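You operate a simulated robot arm through the tools that you are given. There is no shell and no other tool. Be economical: measure what you need, move in short steps, check, and stop when the job is done.

The job below is to be done with a simulated robot arm. You get a single attempt, and the scene is never put back.

JOB
Clear the cool box, fit the white tray and lock the lid.
Fine: lay the orange pack on the end of the bench; the tray sits on the ledges; shut the lid before locking.

The check looks at the end state, three seconds after you hand in, the way a careful person would. Anything else that was tipped, shoved, dropped, spilled or broken makes it a failure. A push-on lid holds only when it is set on centred and level and pressed home; a screw cap is set on level and turned clockwise until tight.

ROBOT AND FRAMES
A 7-joint arm with a two-finger parallel gripper, fixed in place. Base frame: the origin is at the foot of the arm, x ahead of it, y to its left, z up. Lengths are in mm, angles in rad, forces in N, time in s.
Its first joint turns from -2.897 to 2.897 rad. Payload 4.4 kg.
The TCP is the grasp point between the finger pads, 23 mm short of the fingertips. In the tool frame z runs along the fingers and y along their closing line. The gripper opens to 94 mm. The fingers are 38 mm wide and 10 mm thick; the gripper's body (54 by 96 mm) begins 39 mm behind the TCP.
Orientation is told as [roll, pitch, yaw] about the base's x, y, z axes, in that order, counted from this pose: with the fingers straight down and closing along the base's y, the tool's x points along the base's -x, its y along +y and its z along -z.

CONTROLS
- The arm moves only by the tool move_arm. Its argument "steps" is a list of rows, each a list of 3 entries, a list of its own where there are three numbers: the shift along the tool's x, y, z in units of 250 mm (1.0 is 250 mm), then the turn, a rotation vector about the tool's x, y, z in units of 45 degrees (1.0 is 45 degrees), then the finger opening in mm, from 0 to 94. In form: [[[tx, ty, tz], [rx, ry, rz], hand], ...]. A call has 1 to 10 rows; each row is the pose to reach, as a shift and turn from the pose commanded when the call began, along the tool's axes at that moment. A call with a number of a shift or a turn outside -1 to 1 is refused whole. Rows are played at 5 a second. More than 50 mm and 0.15 rad between two rows, or a gripper value outside its range, and nothing of the call is played. A pose out of reach is approached as far as the arm can. The call stops where the force on the tool passes 50 N (or 10 N more than at its start, if that is more) or the arm is blocked; 0.2 s more then pass. The fingers move at their own pace (about 72 mm/s each) and stop on an object; they squeeze with about 34 N. The grip force told is the motor's: it shows also when the fingers shut on nothing. Time passes only in rows, and 0.2 s behind the last, so rows that repeat a pose let the fingers close. The reply holds the time, the measured pose of the TCP, the force on the tool along the base axes, the opening and the grip force, in the units named above and with some noise.
- Cameras (640 x 400 px; columns grow to the right, rows downward): "scene" is fixed at [49.2, 488.6, 1506.1]; the picture's right is [-0.66, -0.75, 0.00], its down [-0.38, 0.33, -0.87] and it looks along [0.65, -0.57, -0.50] (base axes); focal length 230 px, centre (320, 200). "wrist" rides on the gripper at [-39, 0, -44] in the tool frame; the picture's right is [0.00, -1.00, 0.00], its down [0.97, 0.00, -0.24] and it looks along [0.24, 0.00, 0.97] (tool axes); focal length 218 px, centre (320, 200). There is no depth. A picture from a camera that has moved, and an enlarged one, comes with that camera's place and axes in the base frame and with its lens. The place of the scene camera against the robot may be out by one fixed shift of up to 18 mm in any direction.
- camera(camera): a new picture of that camera. It takes no simulated time.
- close_up(camera, box): a new picture of the part [left, top, right, bottom] of that camera's present view, enlarged. It takes no simulated time.
- hand_in(): hands the job in; it is judged then, once.

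Go step by step. Nothing tells you positions but the pictures and the camera data: compare them with the known pose of the tool, close in by small moves and look again before you grip or let go. The budget is 120 turns and 68 pictures, counting those below and the enlarged ones. Unless the task says otherwise, let go and move clear before handing in, and close with one line.

The tools are called after ">>>" as a command line: name --argument value ..., lists and objects as JSON in quotes. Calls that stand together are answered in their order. move_arm: Moves the arm, as the interface text tells. Its arguments: {"type":"object","properties":{"steps":{"type":"array","items":{"type":"array"}}},"required":["steps"]} The other tools are called the same way: camera (camera) takes a picture; close_up (camera, box) takes an enlarged picture of a part of a camera's view; hand_in () hands the job in.

At the start:

```text
t: 0.0
ee_pos: [587.9, 226.6, 1349.3]
tool_rot: [0.0, 0.0, 0.0]
contact_force: [-1.3, -0.3, 0.1]
finger_gap: 93.9
finger_force: 0.0
```

scene: 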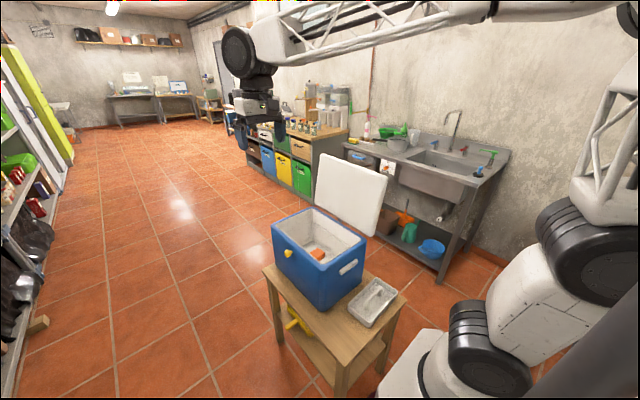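
wrist: 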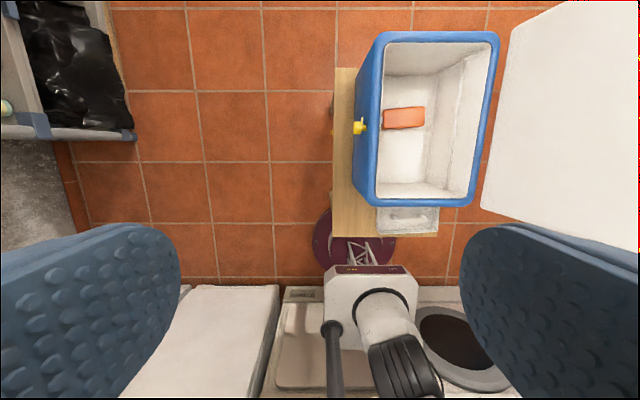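

I see a blue cool box on a bench with its lid open to the right, an orange pack inside, a tray on the bench end near the robot, and a yellow latch on the left face. I'll look closer first.

>>> close_up --camera "scene" --box '[240, 140, 420, 380]'

>>> close_up --camera "wrist" --box '[320, 10, 640, 250]'

```text
1.67 times, centred on (330, 260) of scene
camera zoom: at [49.2, 488.6, 1506.1], right [-0.66, -0.75, 0.0], down [-0.38, 0.33, -0.87], along [0.65, -0.57, -0.5], focal length 383 px, centre (303, 100)
```

zoom: 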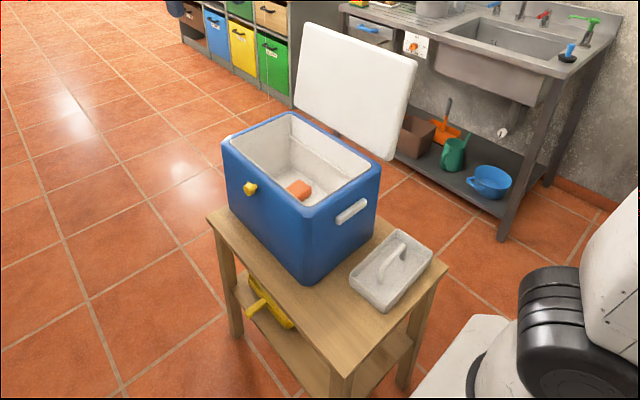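

```text
1.67 times, centred on (480, 130) of wrist
camera zoom: at [627.6, 225.5, 1392.2], right [0.0, -1.0, 0.0], down [-0.97, 0.0, 0.24], along [-0.24, 0.0, -0.97], focal length 364 px, centre (53, 317)
```

zoom: 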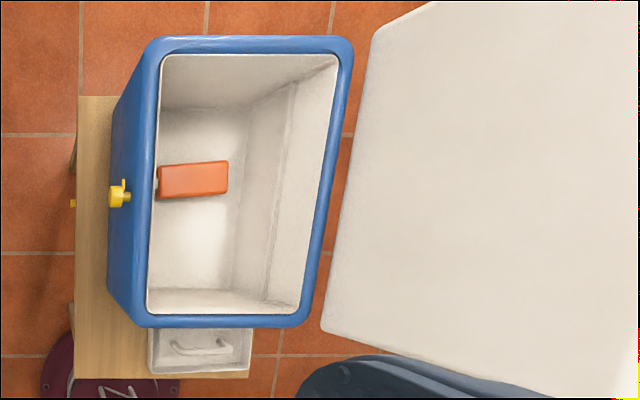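

>>> move_arm --steps '[[[-0.06, -0.15, 0.0], [0, 0, 0], 94], [[-0.12, -0.3, 0.0], [0, 0, 0], 94], [[-0.18, -0.45, 0.0], [0, 0, 0], 94], [[-0.24, -0.6, 0.0], [0, 0, 0], 94], [[-0.3, -0.75, 0.0], [0, 0, 0], 94], [[-0.36, -0.9, 0.0], [0, 0, 0], 94]]'

>>> camera --camera "wrist"

>>> close_up --camera "scene" --box '[260, 200, 380, 290]'

```text
t: 1.4
ee_pos: [678.2, 0.1, 1350.3]
tool_rot: [0.0, -0.002, 0.001]
contact_force: [-0.4, -0.5, -0.1]
finger_gap: 93.9
finger_force: 0.0
```

```text
63 pictures are left
camera wrist: at [717.6, 0.2, 1393.2], right [0.0, -1.0, 0.0], down [-0.97, 0.0, 0.24], along [-0.24, 0.0, -0.97], focal length 218 px, centre (320, 200)
```

wrist: 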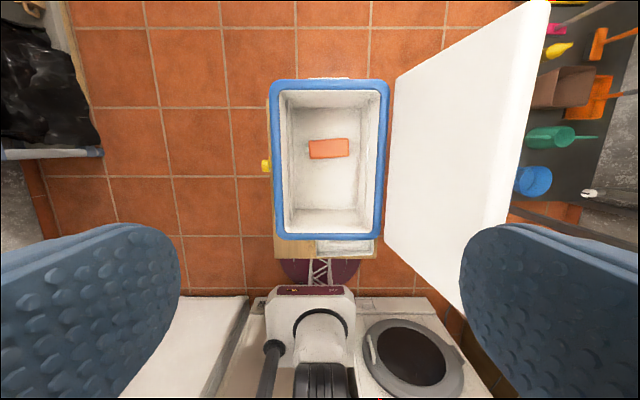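

```text
4.44 times, centred on (320, 245) of scene
camera zoom: at [49.2, 488.6, 1506.1], right [-0.66, -0.75, 0.0], down [-0.38, 0.33, -0.87], along [0.65, -0.57, -0.5], focal length 1020 px, centre (320, 0)
```

zoom: 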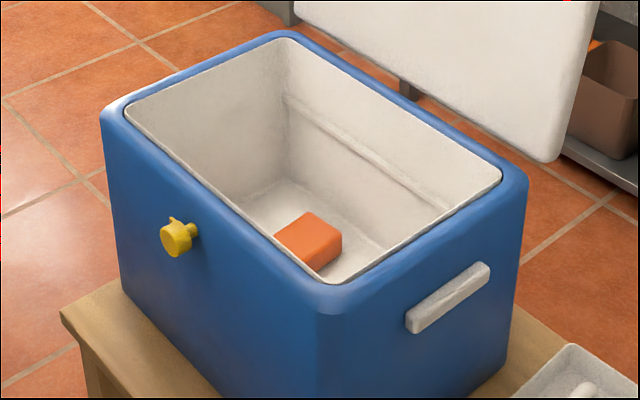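

>>> close_up --camera "wrist" --box '[240, 60, 420, 270]'

>>> close_up --camera "wrist" --box '[250, 70, 400, 165]'

```text
1.90 times, centred on (330, 165) of wrist
camera zoom: at [717.6, 0.2, 1393.2], right [0.0, -1.0, 0.0], down [-0.97, 0.0, 0.24], along [-0.24, 0.0, -0.97], focal length 416 px, centre (301, 267)
```

zoom: 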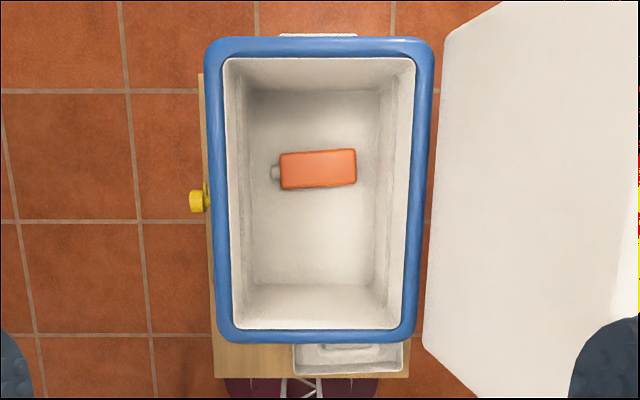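

```text
4.21 times, centred on (325, 118) of wrist
camera zoom: at [717.6, 0.2, 1393.2], right [0.0, -1.0, 0.0], down [-0.97, 0.0, 0.24], along [-0.24, 0.0, -0.97], focal length 919 px, centre (299, 547)
```

zoom: 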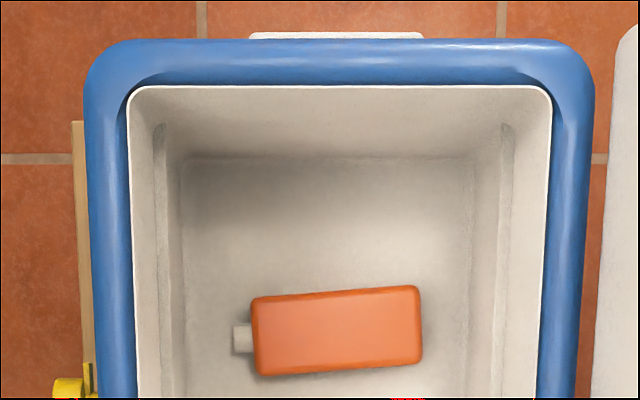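

The pack lies at about x=707, y=-28, long axis along y; it must be gripped along x, so I turn the hand about -1.5 rad and centre over it.

>>> move_arm --steps '[[[-0.02, -0.02, 0], [0, 0, 0.159], 94], [[-0.04, -0.04, 0], [0, 0, 0.318], 94], [[-0.06, -0.06, 0], [0, 0, 0.477], 94], [[-0.08, -0.08, 0], [0, 0, 0.636], 94], [[-0.1, -0.1, 0], [0, 0, 0.795], 94], [[-0.116, -0.112, 0], [0, 0, 0.953], 94]]'

>>> move_arm --steps '[[[0, 0, 0.1], [0, 0, 0.159], 94], [[0, 0, 0.2], [0, 0, 0.318], 94], [[0, 0, 0.3], [0, 0, 0.477], 94], [[0, 0, 0.4], [0, 0, 0.636], 94], [[0, 0, 0.5], [0, 0, 0.795], 94], [[0, 0, 0.6], [0, 0, 0.953], 94], [[0, 0, 0.7], [0, 0, 0.953], 94], [[0, 0, 0.8], [0, 0, 0.953], 94]]'

>>> camera --camera "wrist"

>>> camera --camera "scene"

```text
t: 2.8
ee_pos: [707.8, -26.9, 1350.0]
tool_rot: [0.0, 0.0, -0.75]
contact_force: [-0.8, -0.1, 0.7]
finger_gap: 94.0
finger_force: 0.0
```

```text
t: 4.6
ee_pos: [705.2, -28.0, 1151.0]
tool_rot: [0.004, 0.0, -1.498]
contact_force: [0.2, -0.6, 0.0]
finger_gap: 94.1
finger_force: 0.0
```

```text
59 pictures are left
camera wrist: at [707.5, -67.3, 1193.0], right [-1.0, -0.07, 0.0], down [-0.07, 0.97, 0.24], along [-0.02, 0.24, -0.97], focal length 218 px, centre (320, 200)
```

wrist: 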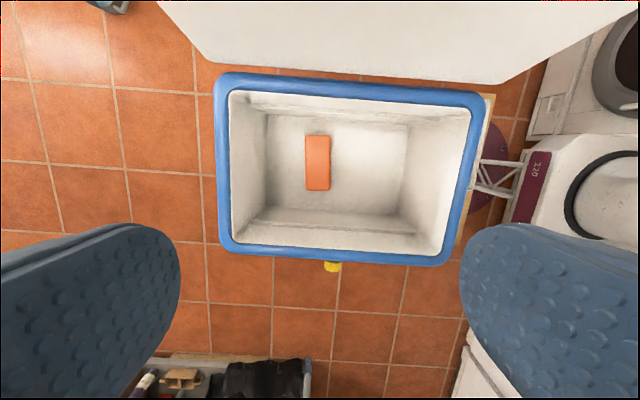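

```text
58 pictures are left
```

scene: 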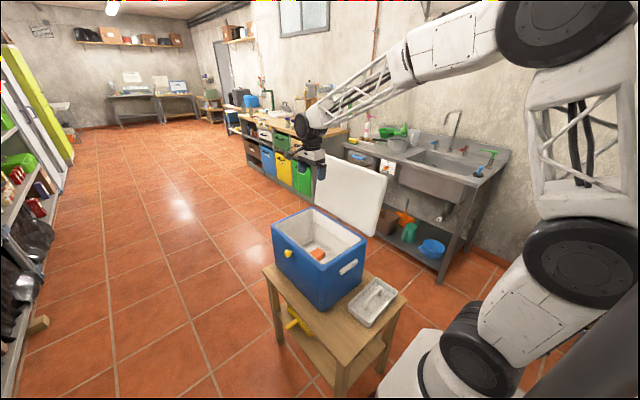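

>>> move_arm --steps '[[[0, 0.016, 0.18], [0, 0, 0], 94], [[-0.004, 0.016, 0.36], [0, 0, 0], 94], [[-0.008, 0.016, 0.54], [0, 0, 0], 94], [[-0.008, 0.016, 0.72], [0, 0, 0], 94], [[-0.008, 0.016, 0.88], [0, 0, 0], 94], [[-0.008, 0.016, 1.0], [0, 0, 0], 94]]'

>>> camera --camera "wrist"

>>> close_up --camera "scene" --box '[240, 100, 420, 300]'

```text
t: 6.0
ee_pos: [712.7, -28.6, 897.8]
tool_rot: [0.002, 0.0, -1.498]
contact_force: [-1.3, 1.8, 0.1]
finger_gap: 94.2
finger_force: 0.1
```

```text
57 pictures are left
camera wrist: at [716.7, -68.2, 941.3], right [-1.0, -0.07, 0.0], down [-0.07, 0.97, 0.24], along [-0.02, 0.24, -0.97], focal length 218 px, centre (320, 200)
```

wrist: 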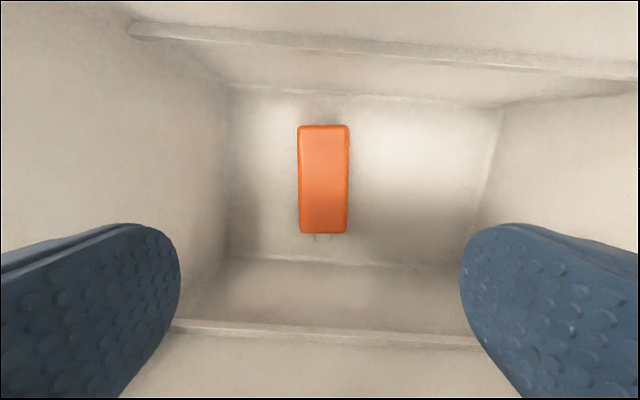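

```text
2.00 times, centred on (330, 200) of scene
camera zoom: at [49.2, 488.6, 1506.1], right [-0.66, -0.75, 0.0], down [-0.38, 0.33, -0.87], along [0.65, -0.57, -0.5], focal length 459 px, centre (300, 200)
```

zoom: 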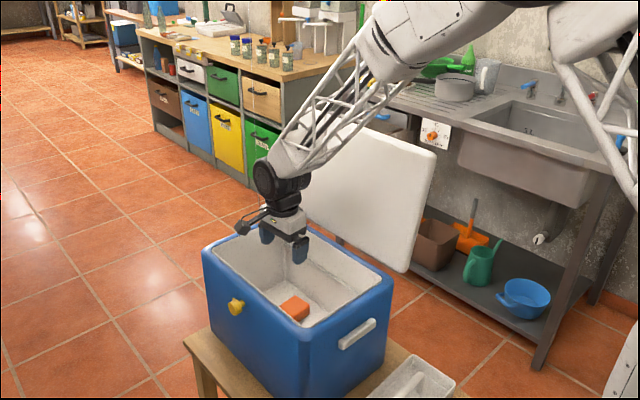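

>>> move_arm --steps '[[[0, -0.008, 0.18], [0, 0, 0], 94], [[0, -0.008, 0.36], [0, 0, 0], 94], [[0, -0.008, 0.54], [0, 0, 0], 94], [[0, -0.008, 0.66], [0, 0, 0], 94], [[0, -0.008, 0.76], [0, 0, 0], 94], [[0, -0.008, 0.82], [0, 0, 0], 94]]'

>>> camera --camera "wrist"

```text
t: 7.2
ee_pos: [712.3, -29.0, 722.0]
tool_rot: [0.014, -0.002, -1.496]
contact_force: [-1.3, -14.9, 10.7]
finger_gap: 94.0
finger_force: 0.0
stopped in row 6: the force on the tool passed its limit (the readings are from after the stop); the commanded pose is now the measured one
```

```text
55 pictures are left
camera wrist: at [715.4, -68.8, 764.9], right [-1.0, -0.07, -0.01], down [-0.08, 0.97, 0.24], along [-0.01, 0.24, -0.97], focal length 218 px, centre (320, 200)
```

wrist: 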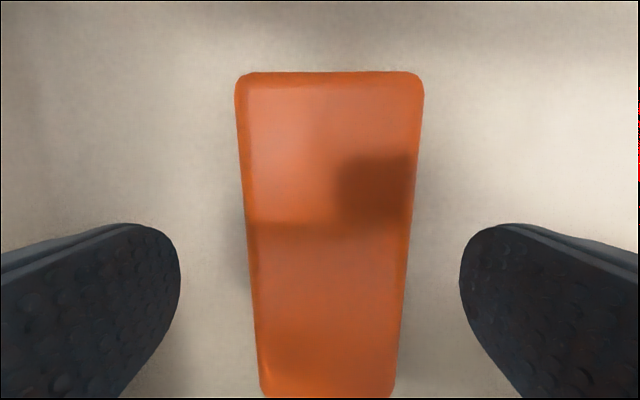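

>>> close_up --camera "scene" --box '[260, 140, 400, 280]'

```text
2.86 times, centred on (330, 210) of scene
camera zoom: at [49.2, 488.6, 1506.1], right [-0.66, -0.75, 0.0], down [-0.38, 0.33, -0.87], along [0.65, -0.57, -0.5], focal length 656 px, centre (291, 171)
```

zoom: 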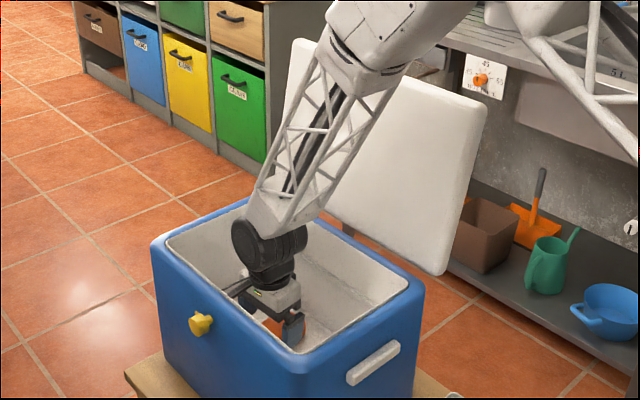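

>>> close_up --camera "scene" --box '[295, 185, 345, 220]'

```text
11.43 times, centred on (320, 202) of scene
camera zoom: at [49.2, 488.6, 1506.1], right [-0.66, -0.75, 0.0], down [-0.38, 0.33, -0.87], along [0.65, -0.57, -0.5], focal length 2624 px, centre (320, 171)
```

zoom: 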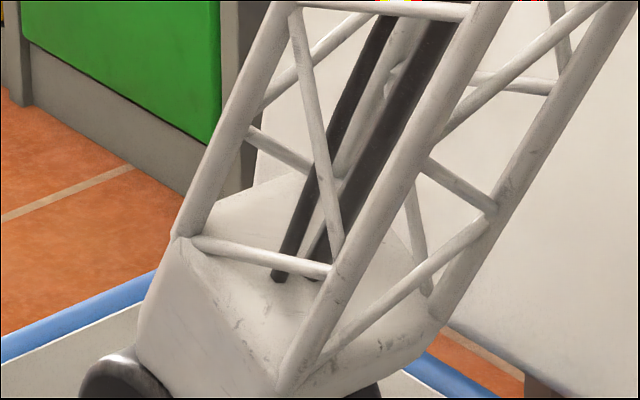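

>>> close_up --camera "scene" --box '[295, 215, 345, 250]'

```text
11.43 times, centred on (320, 232) of scene
camera zoom: at [49.2, 488.6, 1506.1], right [-0.66, -0.75, 0.0], down [-0.38, 0.33, -0.87], along [0.65, -0.57, -0.5], focal length 2624 px, centre (320, -171)
```

zoom: 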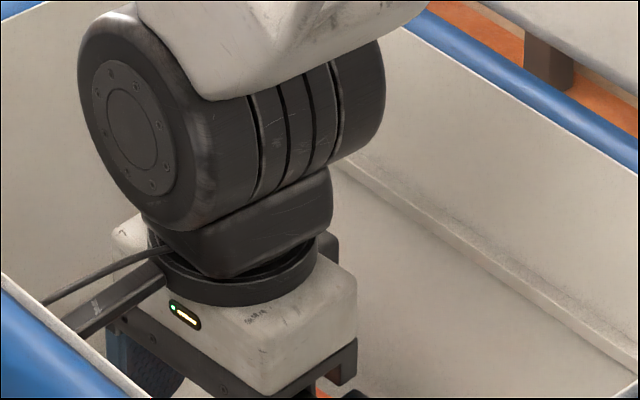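

A mount on the +y side of the hand is catching the ledge inside the box. I'll rise, shift 22 mm toward -y, and go down again, gripping the pack slightly off centre.

>>> move_arm --steps '[[[0, 0, -0.1], [0, -0.018, 0], 94], [[-0.088, 0, -0.14], [0, -0.018, 0], 94], [[-0.088, 0, 0], [0, -0.018, 0], 94], [[-0.088, 0, 0.1], [0, -0.018, 0], 94], [[-0.088, 0, 0.164], [0, -0.018, 0], 94], [[-0.088, 0, 0.164], [0, -0.018, 0], 94]]'

>>> camera --camera "wrist"

```text
t: 8.4
ee_pos: [714.8, -48.9, 689.2]
tool_rot: [0.013, -0.015, -1.495]
contact_force: [-15.2, 2.5, 25.3]
finger_gap: 94.1
finger_force: 0.0
stopped in row 5: the force on the tool passed its limit (the readings are from after the stop); the commanded pose is now the measured one
```

```text
51 pictures are left
camera wrist: at [717.7, -87.9, 733.3], right [-1.0, -0.08, -0.01], down [-0.08, 0.97, 0.23], along [0.0, 0.23, -0.97], focal length 218 px, centre (320, 200)
```

wrist: 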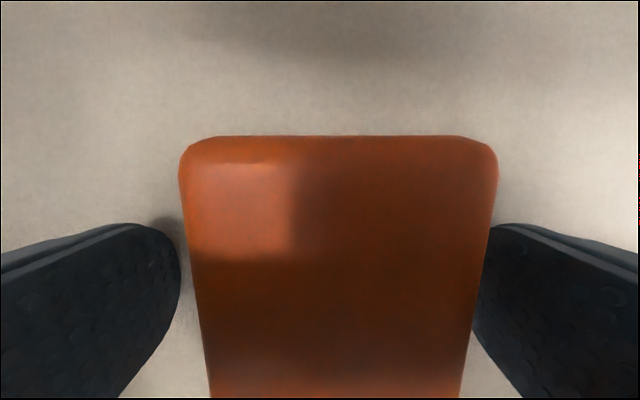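

>>> move_arm --steps '[[[0, -0.012, -0.014], [0.019, -0.016, 0], 94], [[0, -0.012, -0.014], [0.019, -0.016, 0], 70], [[0, -0.012, -0.014], [0.019, -0.016, 0], 30], [[0, -0.012, -0.014], [0.019, -0.016, 0], 30], [[0, -0.012, -0.014], [0.019, -0.016, 0], 30], [[0, -0.012, -0.014], [0.019, -0.016, 0], 30]]'

>>> move_arm --steps '[[[0, 0, -0.04], [0, 0, 0], 30], [[0, 0, -0.1], [0, 0, 0], 30], [[0, 0, -0.1], [0, 0, 0], 30]]'

>>> camera --camera "wrist"

```text
t: 9.8
ee_pos: [712.4, -49.2, 691.8]
tool_rot: [-0.001, -0.028, -1.498]
contact_force: [0.2, 0.6, -0.3]
finger_gap: 57.3
finger_force: 34.1
```

```text
t: 10.6
ee_pos: [712.2, -47.5, 716.0]
tool_rot: [-0.004, -0.028, -1.496]
contact_force: [0.8, 0.2, -1.7]
finger_gap: 57.7
finger_force: 34.0
```

```text
50 pictures are left
camera wrist: at [715.5, -86.2, 760.9], right [-1.0, -0.08, 0.0], down [-0.07, 0.97, 0.21], along [-0.02, 0.21, -0.98], focal length 218 px, centre (320, 200)
```

wrist: 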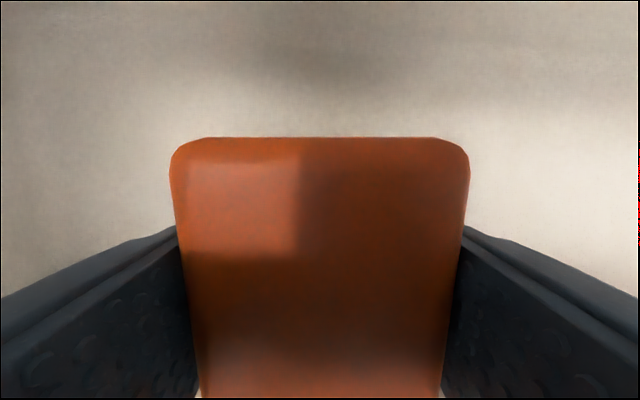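

Pack is gripped and light. Lift it clear of the box.

>>> move_arm --steps '[[[0, 0, -0.16], [0, 0.018, 0], 30], [[0, 0, -0.32], [0, 0.036, 0], 30], [[0, 0, -0.48], [0, 0.036, 0], 30], [[0, 0, -0.64], [0, 0.036, 0], 30], [[0, 0, -0.8], [0, 0.036, 0], 30], [[0, 0, -0.96], [0, 0.036, 0], 30], [[0, 0, -1.0], [0, 0.036, 0], 30]]'

>>> close_up --camera "scene" --box '[240, 140, 420, 380]'

```text
t: 12.2
ee_pos: [713.5, -41.8, 965.9]
tool_rot: [-0.001, 0.001, -1.497]
contact_force: [0.4, -0.7, -2.0]
finger_gap: 57.9
finger_force: 33.9
```

```text
1.67 times, centred on (330, 260) of scene
camera zoom: at [49.2, 488.6, 1506.1], right [-0.66, -0.75, 0.0], down [-0.38, 0.33, -0.87], along [0.65, -0.57, -0.5], focal length 383 px, centre (303, 100)
```

zoom: 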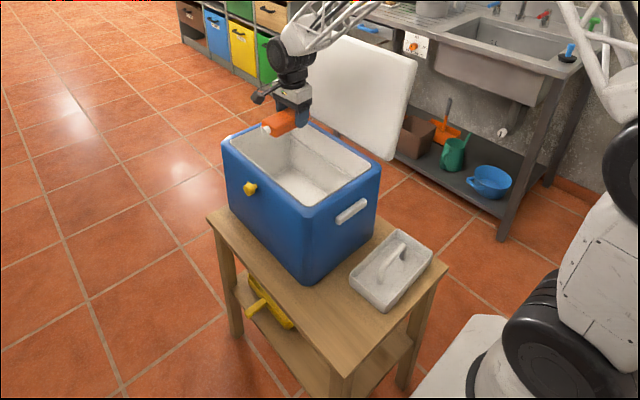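

>>> move_arm --steps '[[[0.057, -0.102, 0], [0, 0, -0.159], 30], [[0.113, -0.204, 0], [0, 0, -0.318], 30], [[0.17, -0.306, 0], [0, 0, -0.477], 30], [[0.227, -0.408, 0], [0, 0, -0.636], 30], [[0.283, -0.51, 0], [0, 0, -0.795], 30], [[0.34, -0.612, 0], [0, 0, -0.953], 30]]'

>>> move_arm --steps '[[[0.111, -0.036, 0], [0, 0, -0.159], 30], [[0.222, -0.073, 0], [0, 0, -0.318], 30], [[0.333, -0.109, 0], [0, 0, -0.477], 30], [[0.444, -0.145, 0], [0, 0, -0.636], 30], [[0.555, -0.182, 0], [0, 0, -0.795], 30], [[0.666, -0.218, 0], [0, 0, -0.953], 30]]'

>>> camera --camera "wrist"

>>> close_up --camera "scene" --box '[240, 140, 420, 380]'

```text
t: 13.6
ee_pos: [554.5, 31.2, 965.7]
tool_rot: [-0.002, 0.003, -0.745]
contact_force: [-0.4, -0.1, -3.5]
finger_gap: 57.6
finger_force: 34.1
```

```text
t: 15.0
ee_pos: [394.7, 103.7, 970.1]
tool_rot: [0.0, 0.002, 0.004]
contact_force: [-0.2, -0.5, -2.9]
finger_gap: 57.8
finger_force: 33.5
```

```text
48 pictures are left
camera wrist: at [433.2, 103.0, 1012.0], right [0.0, -1.0, 0.0], down [-0.97, 0.0, 0.24], along [-0.24, 0.0, -0.97], focal length 218 px, centre (320, 200)
```

wrist: 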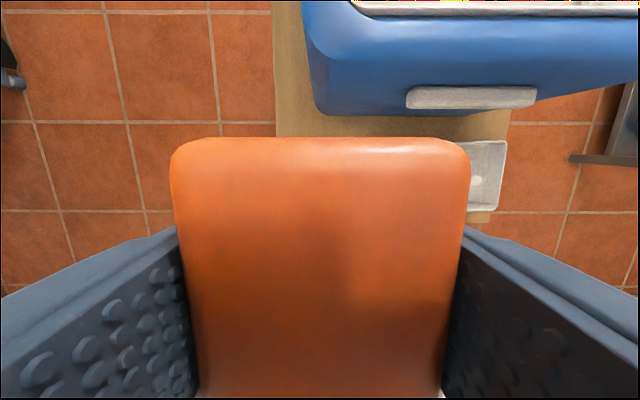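

```text
1.67 times, centred on (330, 260) of scene
camera zoom: at [49.2, 488.6, 1506.1], right [-0.66, -0.75, 0.0], down [-0.38, 0.33, -0.87], along [0.65, -0.57, -0.5], focal length 383 px, centre (303, 100)
```

zoom: 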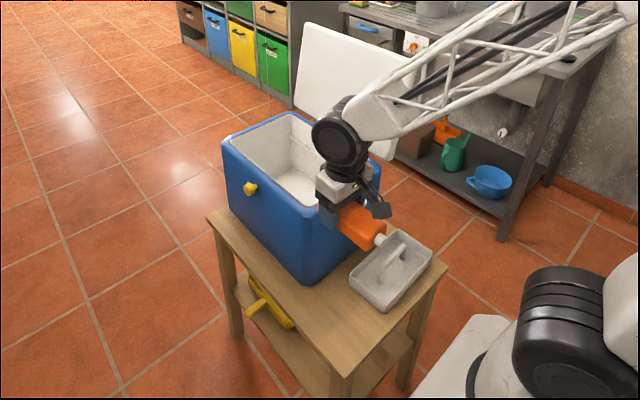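

>>> move_arm --steps '[[[0, 0, 0.18], [0, 0, 0], 30], [[0, 0, 0.36], [0, 0, 0], 30], [[0, 0, 0.54], [0, 0, 0], 30], [[0, 0, 0.7], [0, 0, 0], 30], [[0, 0, 0.86], [0, 0, 0], 30], [[0, 0, 1.0], [0, 0, 0], 30]]'

>>> close_up --camera "scene" --box '[270, 200, 420, 350]'

```text
t: 16.4
ee_pos: [393.4, 108.2, 717.3]
tool_rot: [-0.001, 0.003, 0.001]
contact_force: [0.4, 0.4, -3.0]
finger_gap: 57.5
finger_force: 33.5
```

```text
2.67 times, centred on (345, 275) of scene
camera zoom: at [49.2, 488.6, 1506.1], right [-0.66, -0.75, 0.0], down [-0.38, 0.33, -0.87], along [0.65, -0.57, -0.5], focal length 612 px, centre (253, 0)
```

zoom: 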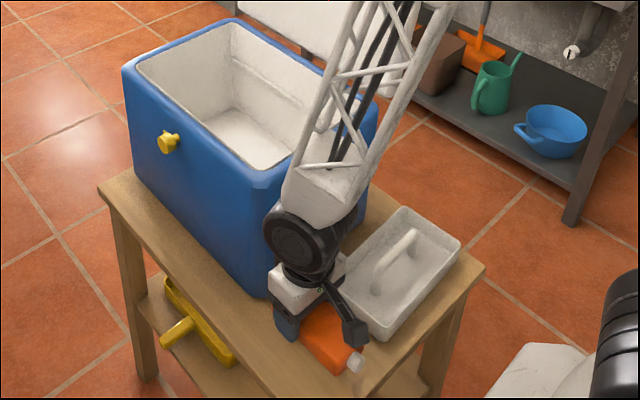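

>>> move_arm --steps '[[[0, 0, 0.1], [0, 0, 0], 30], [[0, 0, 0.2], [0, 0, 0], 30], [[0, 0, 0.24], [0, 0, 0], 30], [[0, 0, 0.256], [0, 0, 0], 30], [[0, 0, 0.268], [0, 0, 0], 30], [[0, 0, 0.28], [0, 0, 0], 30], [[0, 0, 0.288], [0, 0, 0], 30]]'

```text
t: 18.0
ee_pos: [393.7, 105.3, 647.0]
tool_rot: [0.0, 0.002, 0.002]
contact_force: [-7.9, -3.4, 20.7]
finger_gap: 57.7
finger_force: 34.2
```

>>> move_arm --steps '[[[0, 0, 0], [0, 0, 0], 60], [[0, 0, 0], [0, 0, 0], 75], [[0, 0, 0], [0, 0, 0], 90], [[0, 0, 0], [0, 0, 0], 90]]'

>>> move_arm --steps '[[[0, 0, -0.08], [0, 0, 0], 90], [[0, 0, -0.24], [0, 0, 0], 90], [[0, 0, -0.42], [0, 0, 0], 90], [[0, 0, -0.6], [0, 0, 0], 90], [[0, 0, -0.78], [0, 0, 0], 90], [[0, 0, -0.96], [0, 0, 0], 90]]'

>>> camera --camera "wrist"

>>> close_up --camera "scene" --box '[270, 200, 420, 350]'

```text
t: 19.0
ee_pos: [392.5, 105.1, 646.3]
tool_rot: [-0.001, 0.001, 0.0]
contact_force: [0.4, 0.3, 0.0]
finger_gap: 89.9
finger_force: 0.1
```

```text
t: 20.4
ee_pos: [395.6, 104.5, 887.5]
tool_rot: [0.0, 0.003, 0.002]
contact_force: [0.5, -0.3, -0.9]
finger_gap: 89.9
finger_force: 0.1
```

```text
45 pictures are left
camera wrist: at [435.0, 103.1, 930.5], right [0.0, -1.0, 0.0], down [-0.97, 0.0, 0.24], along [-0.24, 0.0, -0.97], focal length 218 px, centre (320, 200)
```

wrist: 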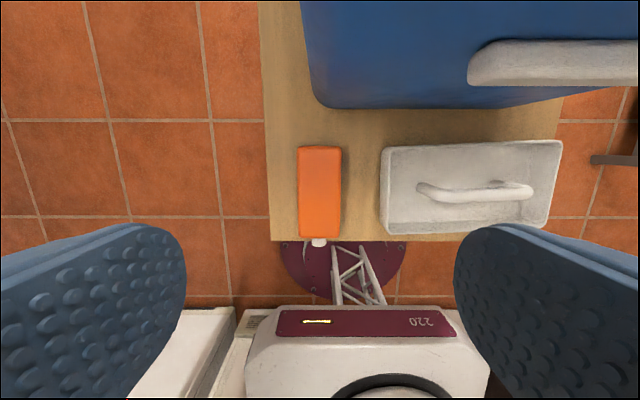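

```text
2.67 times, centred on (345, 275) of scene
camera zoom: at [49.2, 488.6, 1506.1], right [-0.66, -0.75, 0.0], down [-0.38, 0.33, -0.87], along [0.65, -0.57, -0.5], focal length 612 px, centre (253, 0)
```

zoom: 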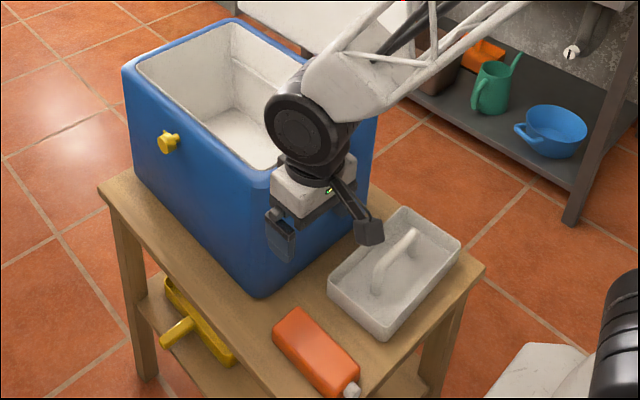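

The pack lies on the bench end. Next the tray (centre about x=381, y=-85, handle along y): I move above it with the hand turned to about -1.54.

>>> move_arm --steps '[[[0.005, -0.063, 0], [0, 0, 0.163], 90], [[0.01, -0.127, 0], [0, 0, 0.326], 90], [[0.014, -0.19, 0], [0, 0, 0.489], 90], [[0.019, -0.253, 0], [0, 0, 0.652], 90], [[0.024, -0.317, 0], [0, 0, 0.815], 90], [[0.028, -0.38, 0], [0, 0, 0.978], 90]]'

>>> move_arm --steps '[[[-0.04, -0.049, 0], [0, 0, 0.163], 90], [[-0.081, -0.098, 0], [0, 0, 0.326], 90], [[-0.121, -0.147, 0], [0, 0, 0.489], 90], [[-0.161, -0.196, 0], [0, 0, 0.652], 90], [[-0.202, -0.245, 0], [0, 0, 0.815], 90], [[-0.242, -0.294, 0], [0, 0, 0.978], 90]]'

>>> camera --camera "wrist"

>>> close_up --camera "scene" --box '[270, 200, 420, 350]'

```text
t: 21.8
ee_pos: [386.5, 10.2, 887.6]
tool_rot: [-0.001, 0.001, -0.769]
contact_force: [0.4, -0.1, 0.9]
finger_gap: 89.7
finger_force: 0.1
```

```text
t: 23.2
ee_pos: [381.1, -84.9, 887.4]
tool_rot: [-0.001, 0.0, -1.536]
contact_force: [0.3, -0.9, 0.3]
finger_gap: 90.0
finger_force: 0.0
```

```text
43 pictures are left
camera wrist: at [382.1, -124.9, 930.2], right [-1.0, -0.03, 0.0], down [-0.03, 0.97, 0.24], along [-0.01, 0.24, -0.97], focal length 218 px, centre (320, 200)
```

wrist: 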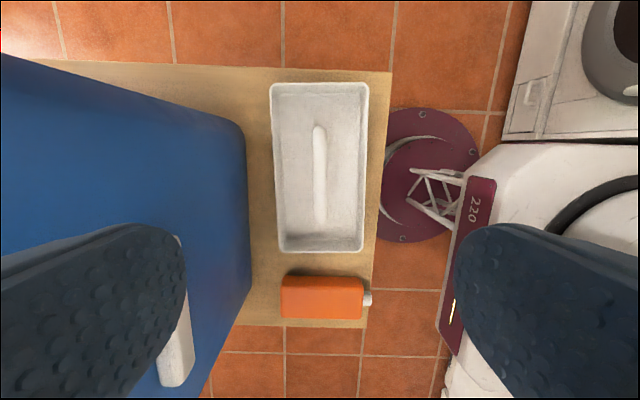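

```text
2.67 times, centred on (345, 275) of scene
camera zoom: at [49.2, 488.6, 1506.1], right [-0.66, -0.75, 0.0], down [-0.38, 0.33, -0.87], along [0.65, -0.57, -0.5], focal length 612 px, centre (253, 0)
```

zoom: 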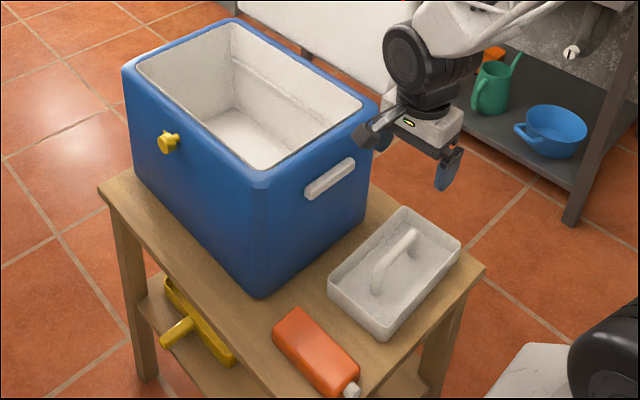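

>>> move_arm --steps '[[[-0.024, 0, 0.16], [0, 0, 0], 60], [[-0.024, 0, 0.32], [0, 0, 0], 60], [[-0.024, 0, 0.48], [0, 0, 0], 60], [[-0.024, 0, 0.6], [0, 0, 0], 60]]'

>>> camera --camera "wrist"

>>> close_up --camera "scene" --box '[320, 220, 420, 310]'

```text
t: 24.2
ee_pos: [380.3, -93.4, 736.2]
tool_rot: [-0.002, 0.0, -1.535]
contact_force: [-0.2, 0.0, 0.1]
finger_gap: 60.1
finger_force: 0.0
```

```text
41 pictures are left
camera wrist: at [382.6, -132.7, 778.8], right [-1.0, -0.04, 0.0], down [-0.03, 0.97, 0.24], along [-0.01, 0.24, -0.97], focal length 218 px, centre (320, 200)
```

wrist: 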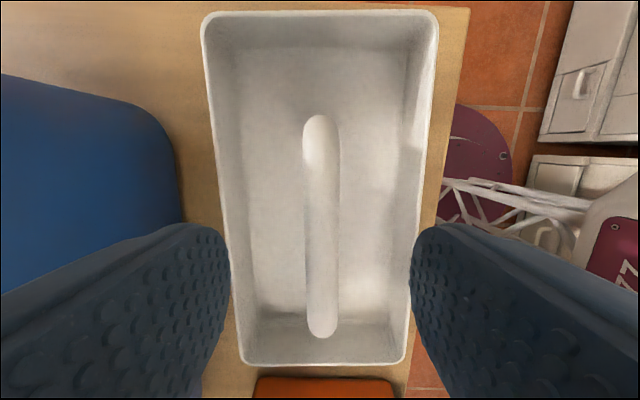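

```text
4.44 times, centred on (370, 265) of scene
camera zoom: at [49.2, 488.6, 1506.1], right [-0.66, -0.75, 0.0], down [-0.38, 0.33, -0.87], along [0.65, -0.57, -0.5], focal length 1020 px, centre (98, -89)
```

zoom: 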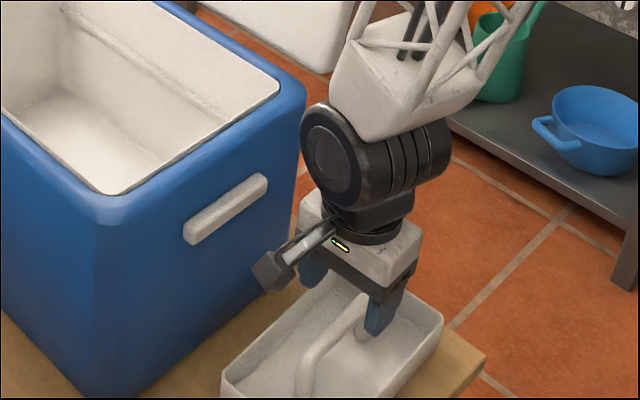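

>>> move_arm --steps '[[[0.016, 0.002, 0.1], [0, 0, 0], 60], [[0.016, 0.002, 0.18], [0, 0, 0], 60], [[0.016, 0.002, 0.22], [0, 0, 0], 60], [[0.016, 0.002, 0.22], [0, 0, 0], 30], [[0.016, 0.002, 0.22], [0, 0, 0], 5], [[0.016, 0.002, 0.22], [0, 0, 0], 5], [[0.016, 0.002, 0.22], [0, 0, 0], 5]]'

>>> camera --camera "wrist"

```text
t: 25.8
ee_pos: [378.1, -87.0, 681.6]
tool_rot: [0.0, 0.0, -1.533]
contact_force: [-0.9, 0.0, -0.2]
finger_gap: 15.3
finger_force: 33.8
```

```text
39 pictures are left
camera wrist: at [380.8, -126.7, 724.9], right [-1.0, -0.04, 0.0], down [-0.03, 0.97, 0.24], along [-0.01, 0.24, -0.97], focal length 218 px, centre (320, 200)
```

wrist: 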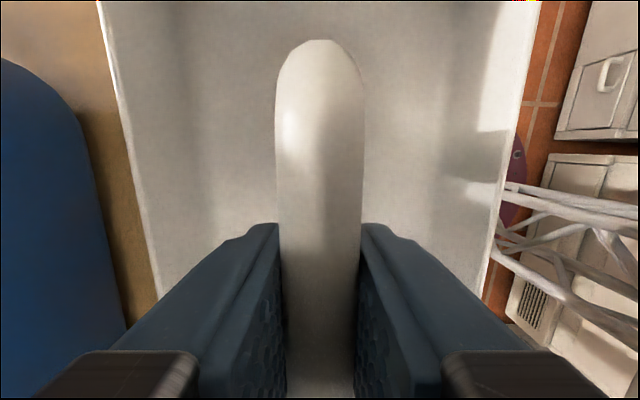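

>>> move_arm --steps '[[[0, 0, -0.06], [0, 0, 0], 5], [[0, 0, -0.14], [0, 0, 0], 5], [[0, 0, -0.3], [0, 0, 0], 5], [[0, 0, -0.46], [0, 0, 0], 5], [[0, 0, -0.62], [0, 0, 0], 5], [[0, 0, -0.78], [0, 0, 0], 5], [[0, 0, -0.94], [0, 0, 0], 5]]'

>>> close_up --camera "scene" --box '[260, 160, 440, 330]'

>>> camera --camera "wrist"

```text
t: 27.4
ee_pos: [379.8, -85.9, 916.0]
tool_rot: [-0.002, 0.0, -1.534]
contact_force: [-0.2, -0.2, -1.1]
finger_gap: 14.9
finger_force: 33.8
```

```text
2.35 times, centred on (350, 245) of scene
camera zoom: at [49.2, 488.6, 1506.1], right [-0.66, -0.75, 0.0], down [-0.38, 0.33, -0.87], along [0.65, -0.57, -0.5], focal length 540 px, centre (249, 94)
```

zoom: 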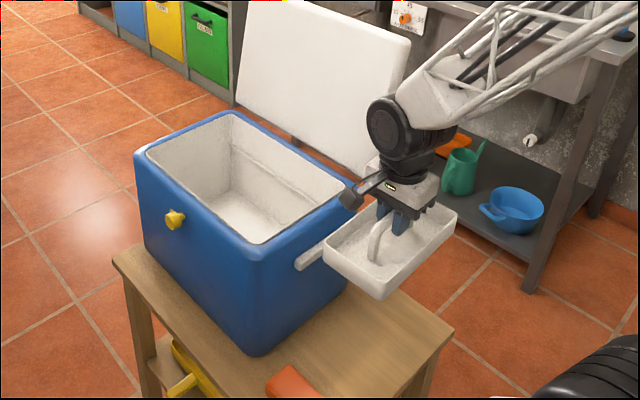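

```text
37 pictures are left
camera wrist: at [380.7, -125.7, 959.3], right [-1.0, -0.04, 0.0], down [-0.03, 0.97, 0.24], along [-0.01, 0.24, -0.97], focal length 218 px, centre (320, 200)
```

wrist: 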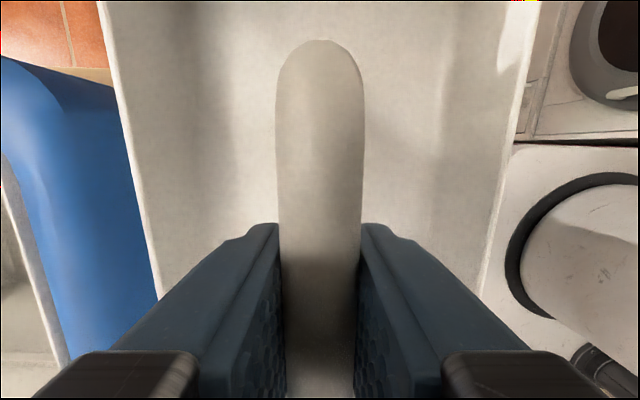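

Tray held level. Raise it above the rim and carry it over the box centre (x≈665, tray centre y≈-22.5).

>>> move_arm --steps '[[[0, 0, -0.12], [0, 0, 0], 5], [[0, 0, -0.24], [0, 0, 0], 5], [[0.02, 0.1, -0.24], [0, 0, 0], 5], [[0.044, 0.2, -0.24], [0, 0, 0], 5], [[0.066, 0.3, -0.24], [0, 0, 0], 5], [[0.088, 0.4, -0.24], [0, 0, 0], 5], [[0.11, 0.5, -0.24], [0, 0, 0], 5], [[0.132, 0.6, -0.24], [0, 0, 0], 5]]'

>>> move_arm --steps '[[[0.02, 0.12, 0], [0, 0, 0.01], 5], [[0.04, 0.24, 0], [0, 0, 0.02], 5], [[0.06, 0.36, 0], [0, 0, 0.033], 5], [[0.075, 0.46, 0], [0, 0, 0.033], 5], [[0.087, 0.548, 0], [0, 0, 0.033], 5], [[0.087, 0.548, 0], [0, 0, 0.033], 5]]'

>>> close_up --camera "scene" --box '[250, 160, 390, 270]'

>>> camera --camera "wrist"

```text
t: 29.2
ee_pos: [531.2, -49.5, 977.2]
tool_rot: [-0.002, 0.0, -1.536]
contact_force: [-0.7, -0.1, -1.0]
finger_gap: 15.0
finger_force: 34.4
```

```text
t: 30.6
ee_pos: [664.0, -22.9, 974.4]
tool_rot: [-0.002, 0.001, -1.56]
contact_force: [0.7, -0.6, -1.1]
finger_gap: 15.3
finger_force: 33.7
```

```text
3.64 times, centred on (320, 215) of scene
camera zoom: at [49.2, 488.6, 1506.1], right [-0.66, -0.75, 0.0], down [-0.38, 0.33, -0.87], along [0.65, -0.57, -0.5], focal length 835 px, centre (320, 146)
```

zoom: 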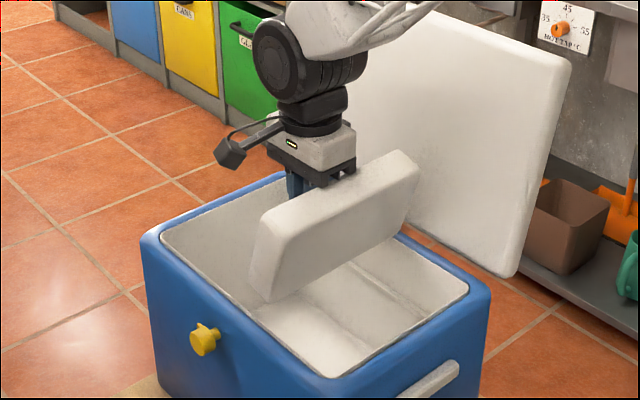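

```text
35 pictures are left
camera wrist: at [665.8, -62.1, 1017.0], right [-1.0, -0.01, 0.0], down [-0.01, 0.97, 0.24], along [0.0, 0.24, -0.97], focal length 218 px, centre (320, 200)
```

wrist: 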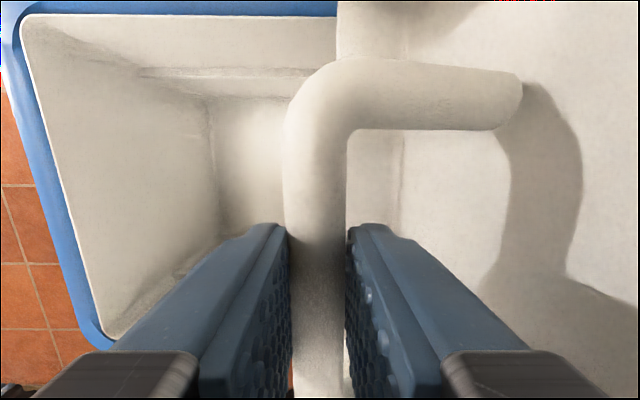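

The tray's outer end brushed the lid edge on the way and the tray swung about its bar (roughly 70° with its base toward -x). I'll take it back to the bench at this y (clear of the lid), tilt the hand, and let the bench level it before regripping.

>>> move_arm --steps '[[[0, -0.12, 0], [0, 0, 0], 5], [[0, -0.24, 0], [0, 0, 0], 5], [[0, -0.36, 0], [0, 0, 0], 5], [[0, -0.48, 0], [0, 0, 0], 5], [[0, -0.6, 0], [0, 0, 0], 5], [[0, -0.72, 0], [0, 0, 0], 5], [[0, -0.84, 0], [0, 0, 0], 5], [[0, -0.96, 0], [0, 0, 0], 5]]'

>>> move_arm --steps '[[[-0.05, -0.06, 0], [0.14, 0, 0], 5], [[-0.1, -0.12, 0], [0.28, 0, 0], 5], [[-0.15, -0.15, 0], [0.42, 0, 0], 5], [[-0.19, -0.15, 0], [0.56, 0, 0], 5]]'

>>> close_up --camera "scene" --box '[280, 130, 440, 330]'

```text
t: 32.4
ee_pos: [425.0, -25.1, 974.0]
tool_rot: [-0.003, 0.0, -1.562]
contact_force: [-0.4, 0.1, -1.3]
finger_gap: 15.0
finger_force: 33.8
```

```text
t: 33.4
ee_pos: [389.0, -71.2, 975.5]
tool_rot: [-0.445, 0.001, -1.56]
contact_force: [-0.4, -0.4, -1.9]
finger_gap: 14.9
finger_force: 34.0
```

```text
2.00 times, centred on (360, 230) of scene
camera zoom: at [49.2, 488.6, 1506.1], right [-0.66, -0.75, 0.0], down [-0.38, 0.33, -0.87], along [0.65, -0.57, -0.5], focal length 459 px, centre (240, 140)
```

zoom: 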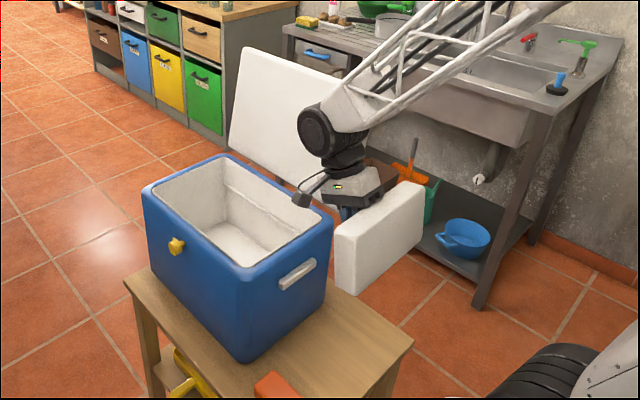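

>>> move_arm --steps '[[[0, 0, 0], [-0.16, 0, 0], 5], [[0, 0, 0], [-0.32, 0, 0], 5], [[0, 0, 0], [-0.48, 0, 0], 5], [[0, 0, 0], [-0.64, 0, 0], 5], [[0, 0, 0], [-0.8, 0, 0], 5], [[0, 0, 0], [-0.96, 0, 0], 5]]'

>>> move_arm --steps '[[[0, 0, 0], [-0.16, 0, 0], 5], [[0, 0, 0], [-0.32, 0, 0], 5], [[0, 0, 0], [-0.49, 0, 0], 5], [[0, 0, 0], [-0.49, 0, 0], 5]]'

>>> close_up --camera "scene" --box '[280, 130, 440, 330]'

>>> camera --camera "wrist"

```text
t: 34.8
ee_pos: [388.2, -71.4, 976.3]
tool_rot: [0.313, -0.001, -1.56]
contact_force: [-0.4, -0.5, -2.5]
finger_gap: 14.9
finger_force: 33.7
```

```text
t: 35.8
ee_pos: [388.9, -71.8, 976.8]
tool_rot: [0.699, 0.001, -1.564]
contact_force: [-0.7, 0.5, -1.7]
finger_gap: 14.9
finger_force: 34.2
```

```text
2.00 times, centred on (360, 230) of scene
camera zoom: at [49.2, 488.6, 1506.1], right [-0.66, -0.75, 0.0], down [-0.38, 0.33, -0.87], along [0.65, -0.57, -0.5], focal length 459 px, centre (240, 140)
```

zoom: 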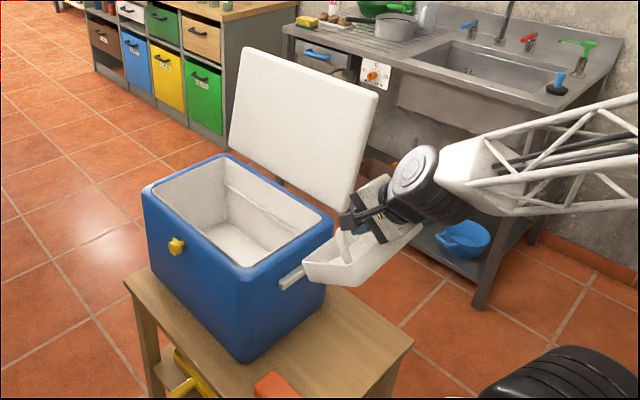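

```text
32 pictures are left
camera wrist: at [360.6, -112.1, 1008.5], right [-0.77, -0.01, -0.64], down [-0.16, 0.97, 0.18], along [0.62, 0.25, -0.74], focal length 218 px, centre (320, 200)
```

wrist: 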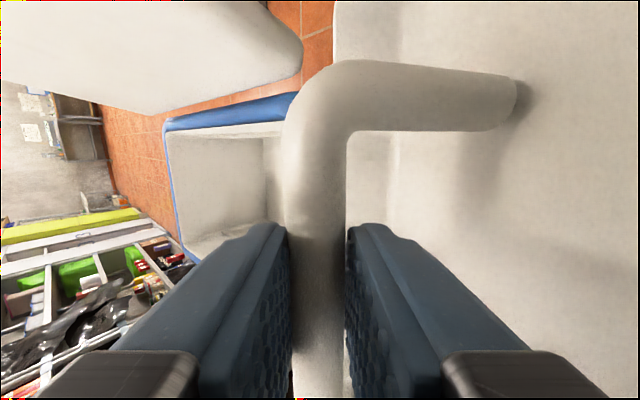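

>>> move_arm --steps '[[[0, -0.102, 0.122], [0, 0, 0], 5], [[0, -0.205, 0.245], [0, 0, 0], 5], [[0, -0.307, 0.367], [0, 0, 0], 5], [[0, -0.41, 0.49], [0, 0, 0], 5], [[0, -0.512, 0.612], [0, 0, 0], 5], [[0, -0.614, 0.734], [0, 0, 0], 5], [[0, -0.614, 0.734], [0, 0, 0], 5]]'

>>> close_up --camera "scene" --box '[290, 200, 440, 340]'

```text
t: 37.4
ee_pos: [387.7, -72.4, 738.3]
tool_rot: [0.696, 0.001, -1.561]
contact_force: [0.1, 0.0, -1.5]
finger_gap: 15.0
finger_force: 33.4
```

```text
2.86 times, centred on (365, 270) of scene
camera zoom: at [49.2, 488.6, 1506.1], right [-0.66, -0.75, 0.0], down [-0.38, 0.33, -0.87], along [0.65, -0.57, -0.5], focal length 656 px, centre (191, 0)
```

zoom: 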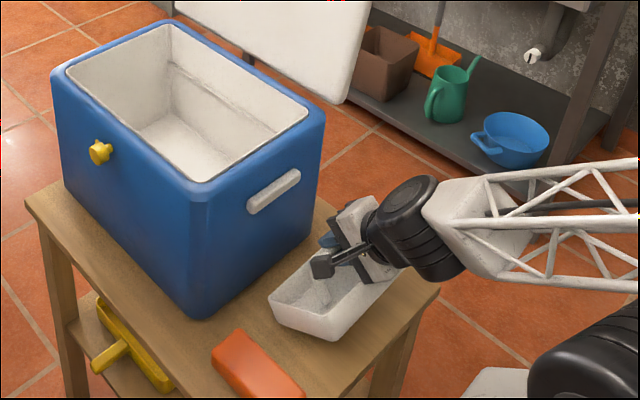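

>>> move_arm --steps '[[[0, -0.051, 0.061], [0, 0, 0], 5], [[0, -0.077, 0.092], [0, 0, 0], 5], [[0, -0.092, 0.11], [0, 0, 0], 5], [[0, -0.105, 0.125], [0, 0, 0], 5], [[0, -0.118, 0.141], [0, 0, 0], 5], [[0, -0.131, 0.156], [0, 0, 0], 5], [[0, -0.138, 0.165], [0, 0, 0], 5]]'

>>> close_up --camera "scene" --box '[290, 200, 440, 340]'

```text
t: 38.1
ee_pos: [392.3, -71.6, 711.0]
tool_rot: [0.706, 0.001, -1.561]
contact_force: [-2.2, -0.4, 8.5]
finger_gap: 15.1
finger_force: 34.2
stopped in row 3: the force on the tool passed its limit (the readings are from after the stop); the commanded pose is now the measured one
```

```text
2.86 times, centred on (365, 270) of scene
camera zoom: at [49.2, 488.6, 1506.1], right [-0.66, -0.75, 0.0], down [-0.38, 0.33, -0.87], along [0.65, -0.57, -0.5], focal length 656 px, centre (191, 0)
```

zoom: 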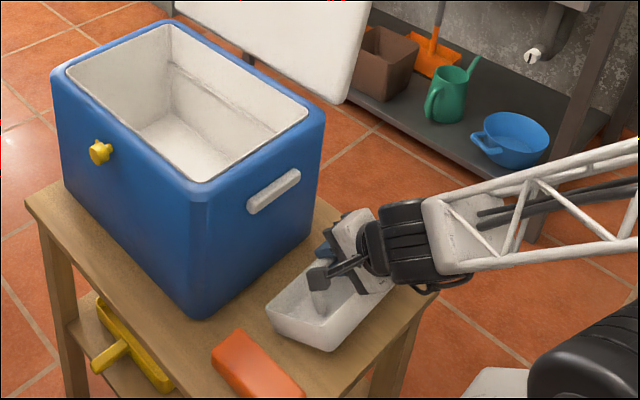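

>>> close_up --camera "scene" --box '[345, 235, 415, 285]'

>>> camera --camera "wrist"

```text
8.00 times, centred on (380, 260) of scene
camera zoom: at [49.2, 488.6, 1506.1], right [-0.66, -0.75, 0.0], down [-0.38, 0.33, -0.87], along [0.65, -0.57, -0.5], focal length 1836 px, centre (-160, -280)
```

zoom: 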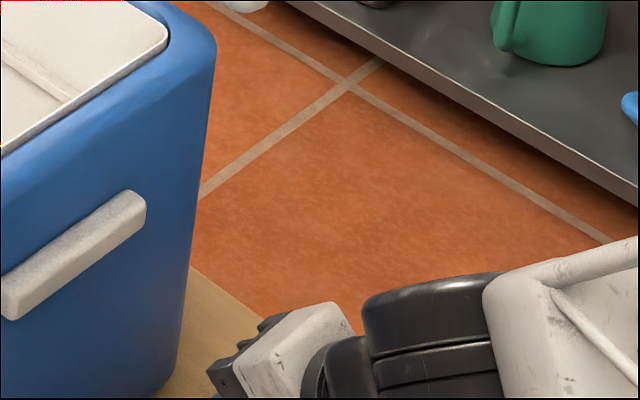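

```text
28 pictures are left
camera wrist: at [364.5, -111.6, 744.7], right [-0.76, -0.01, -0.65], down [-0.17, 0.97, 0.18], along [0.63, 0.25, -0.74], focal length 218 px, centre (320, 200)
```

wrist: 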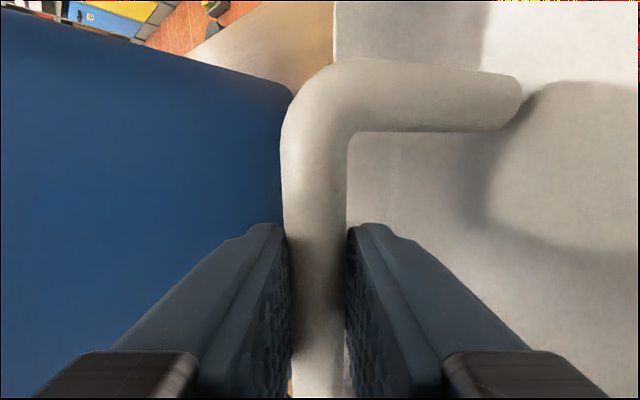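

>>> move_arm --steps '[[[0, 0.038, -0.046], [0, 0, 0], 5], [[0, 0.038, -0.046], [-0.11, 0, 0], 5], [[0, 0.038, -0.046], [-0.22, 0, 0], 5], [[0, 0.038, -0.046], [-0.22, 0, 0], 5]]'

```text
t: 39.1
ee_pos: [391.6, -71.4, 726.5]
tool_rot: [0.875, 0.001, -1.562]
contact_force: [1.0, -0.4, -1.1]
finger_gap: 14.8
finger_force: 34.0
```

>>> move_arm --steps '[[[0, -0.046, 0.0385], [0, 0, 0], 5], [[0, -0.0767, 0.0641], [0, 0, 0], 5], [[0, -0.105, 0.0616], [0, 0, 0], 5], [[0, -0.13, 0.0565], [0, 0, 0], 5], [[0, -0.155, 0.0514], [0, 0, 0], 5], [[0, -0.18, 0.0463], [0, 0, 0], 5], [[0, -0.194, 0.048], [0, 0, 0], 5]]'

>>> close_up --camera "scene" --box '[330, 240, 430, 330]'

```text
t: 40.5
ee_pos: [376.6, -72.4, 690.7]
tool_rot: [0.888, -0.001, -1.561]
contact_force: [0.7, 1.7, 3.5]
finger_gap: 15.1
finger_force: 33.7
stopped in row 7: the force on the tool passed its limit (the readings are from after the stop); the commanded pose is now the measured one
```

```text
4.44 times, centred on (380, 285) of scene
camera zoom: at [49.2, 488.6, 1506.1], right [-0.66, -0.75, 0.0], down [-0.38, 0.33, -0.87], along [0.65, -0.57, -0.5], focal length 1020 px, centre (53, -178)
```

zoom: 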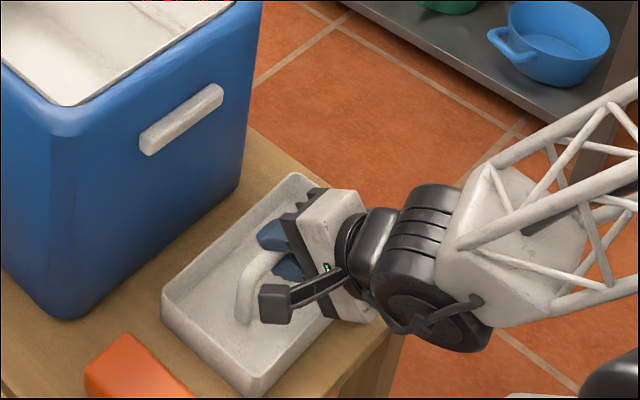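

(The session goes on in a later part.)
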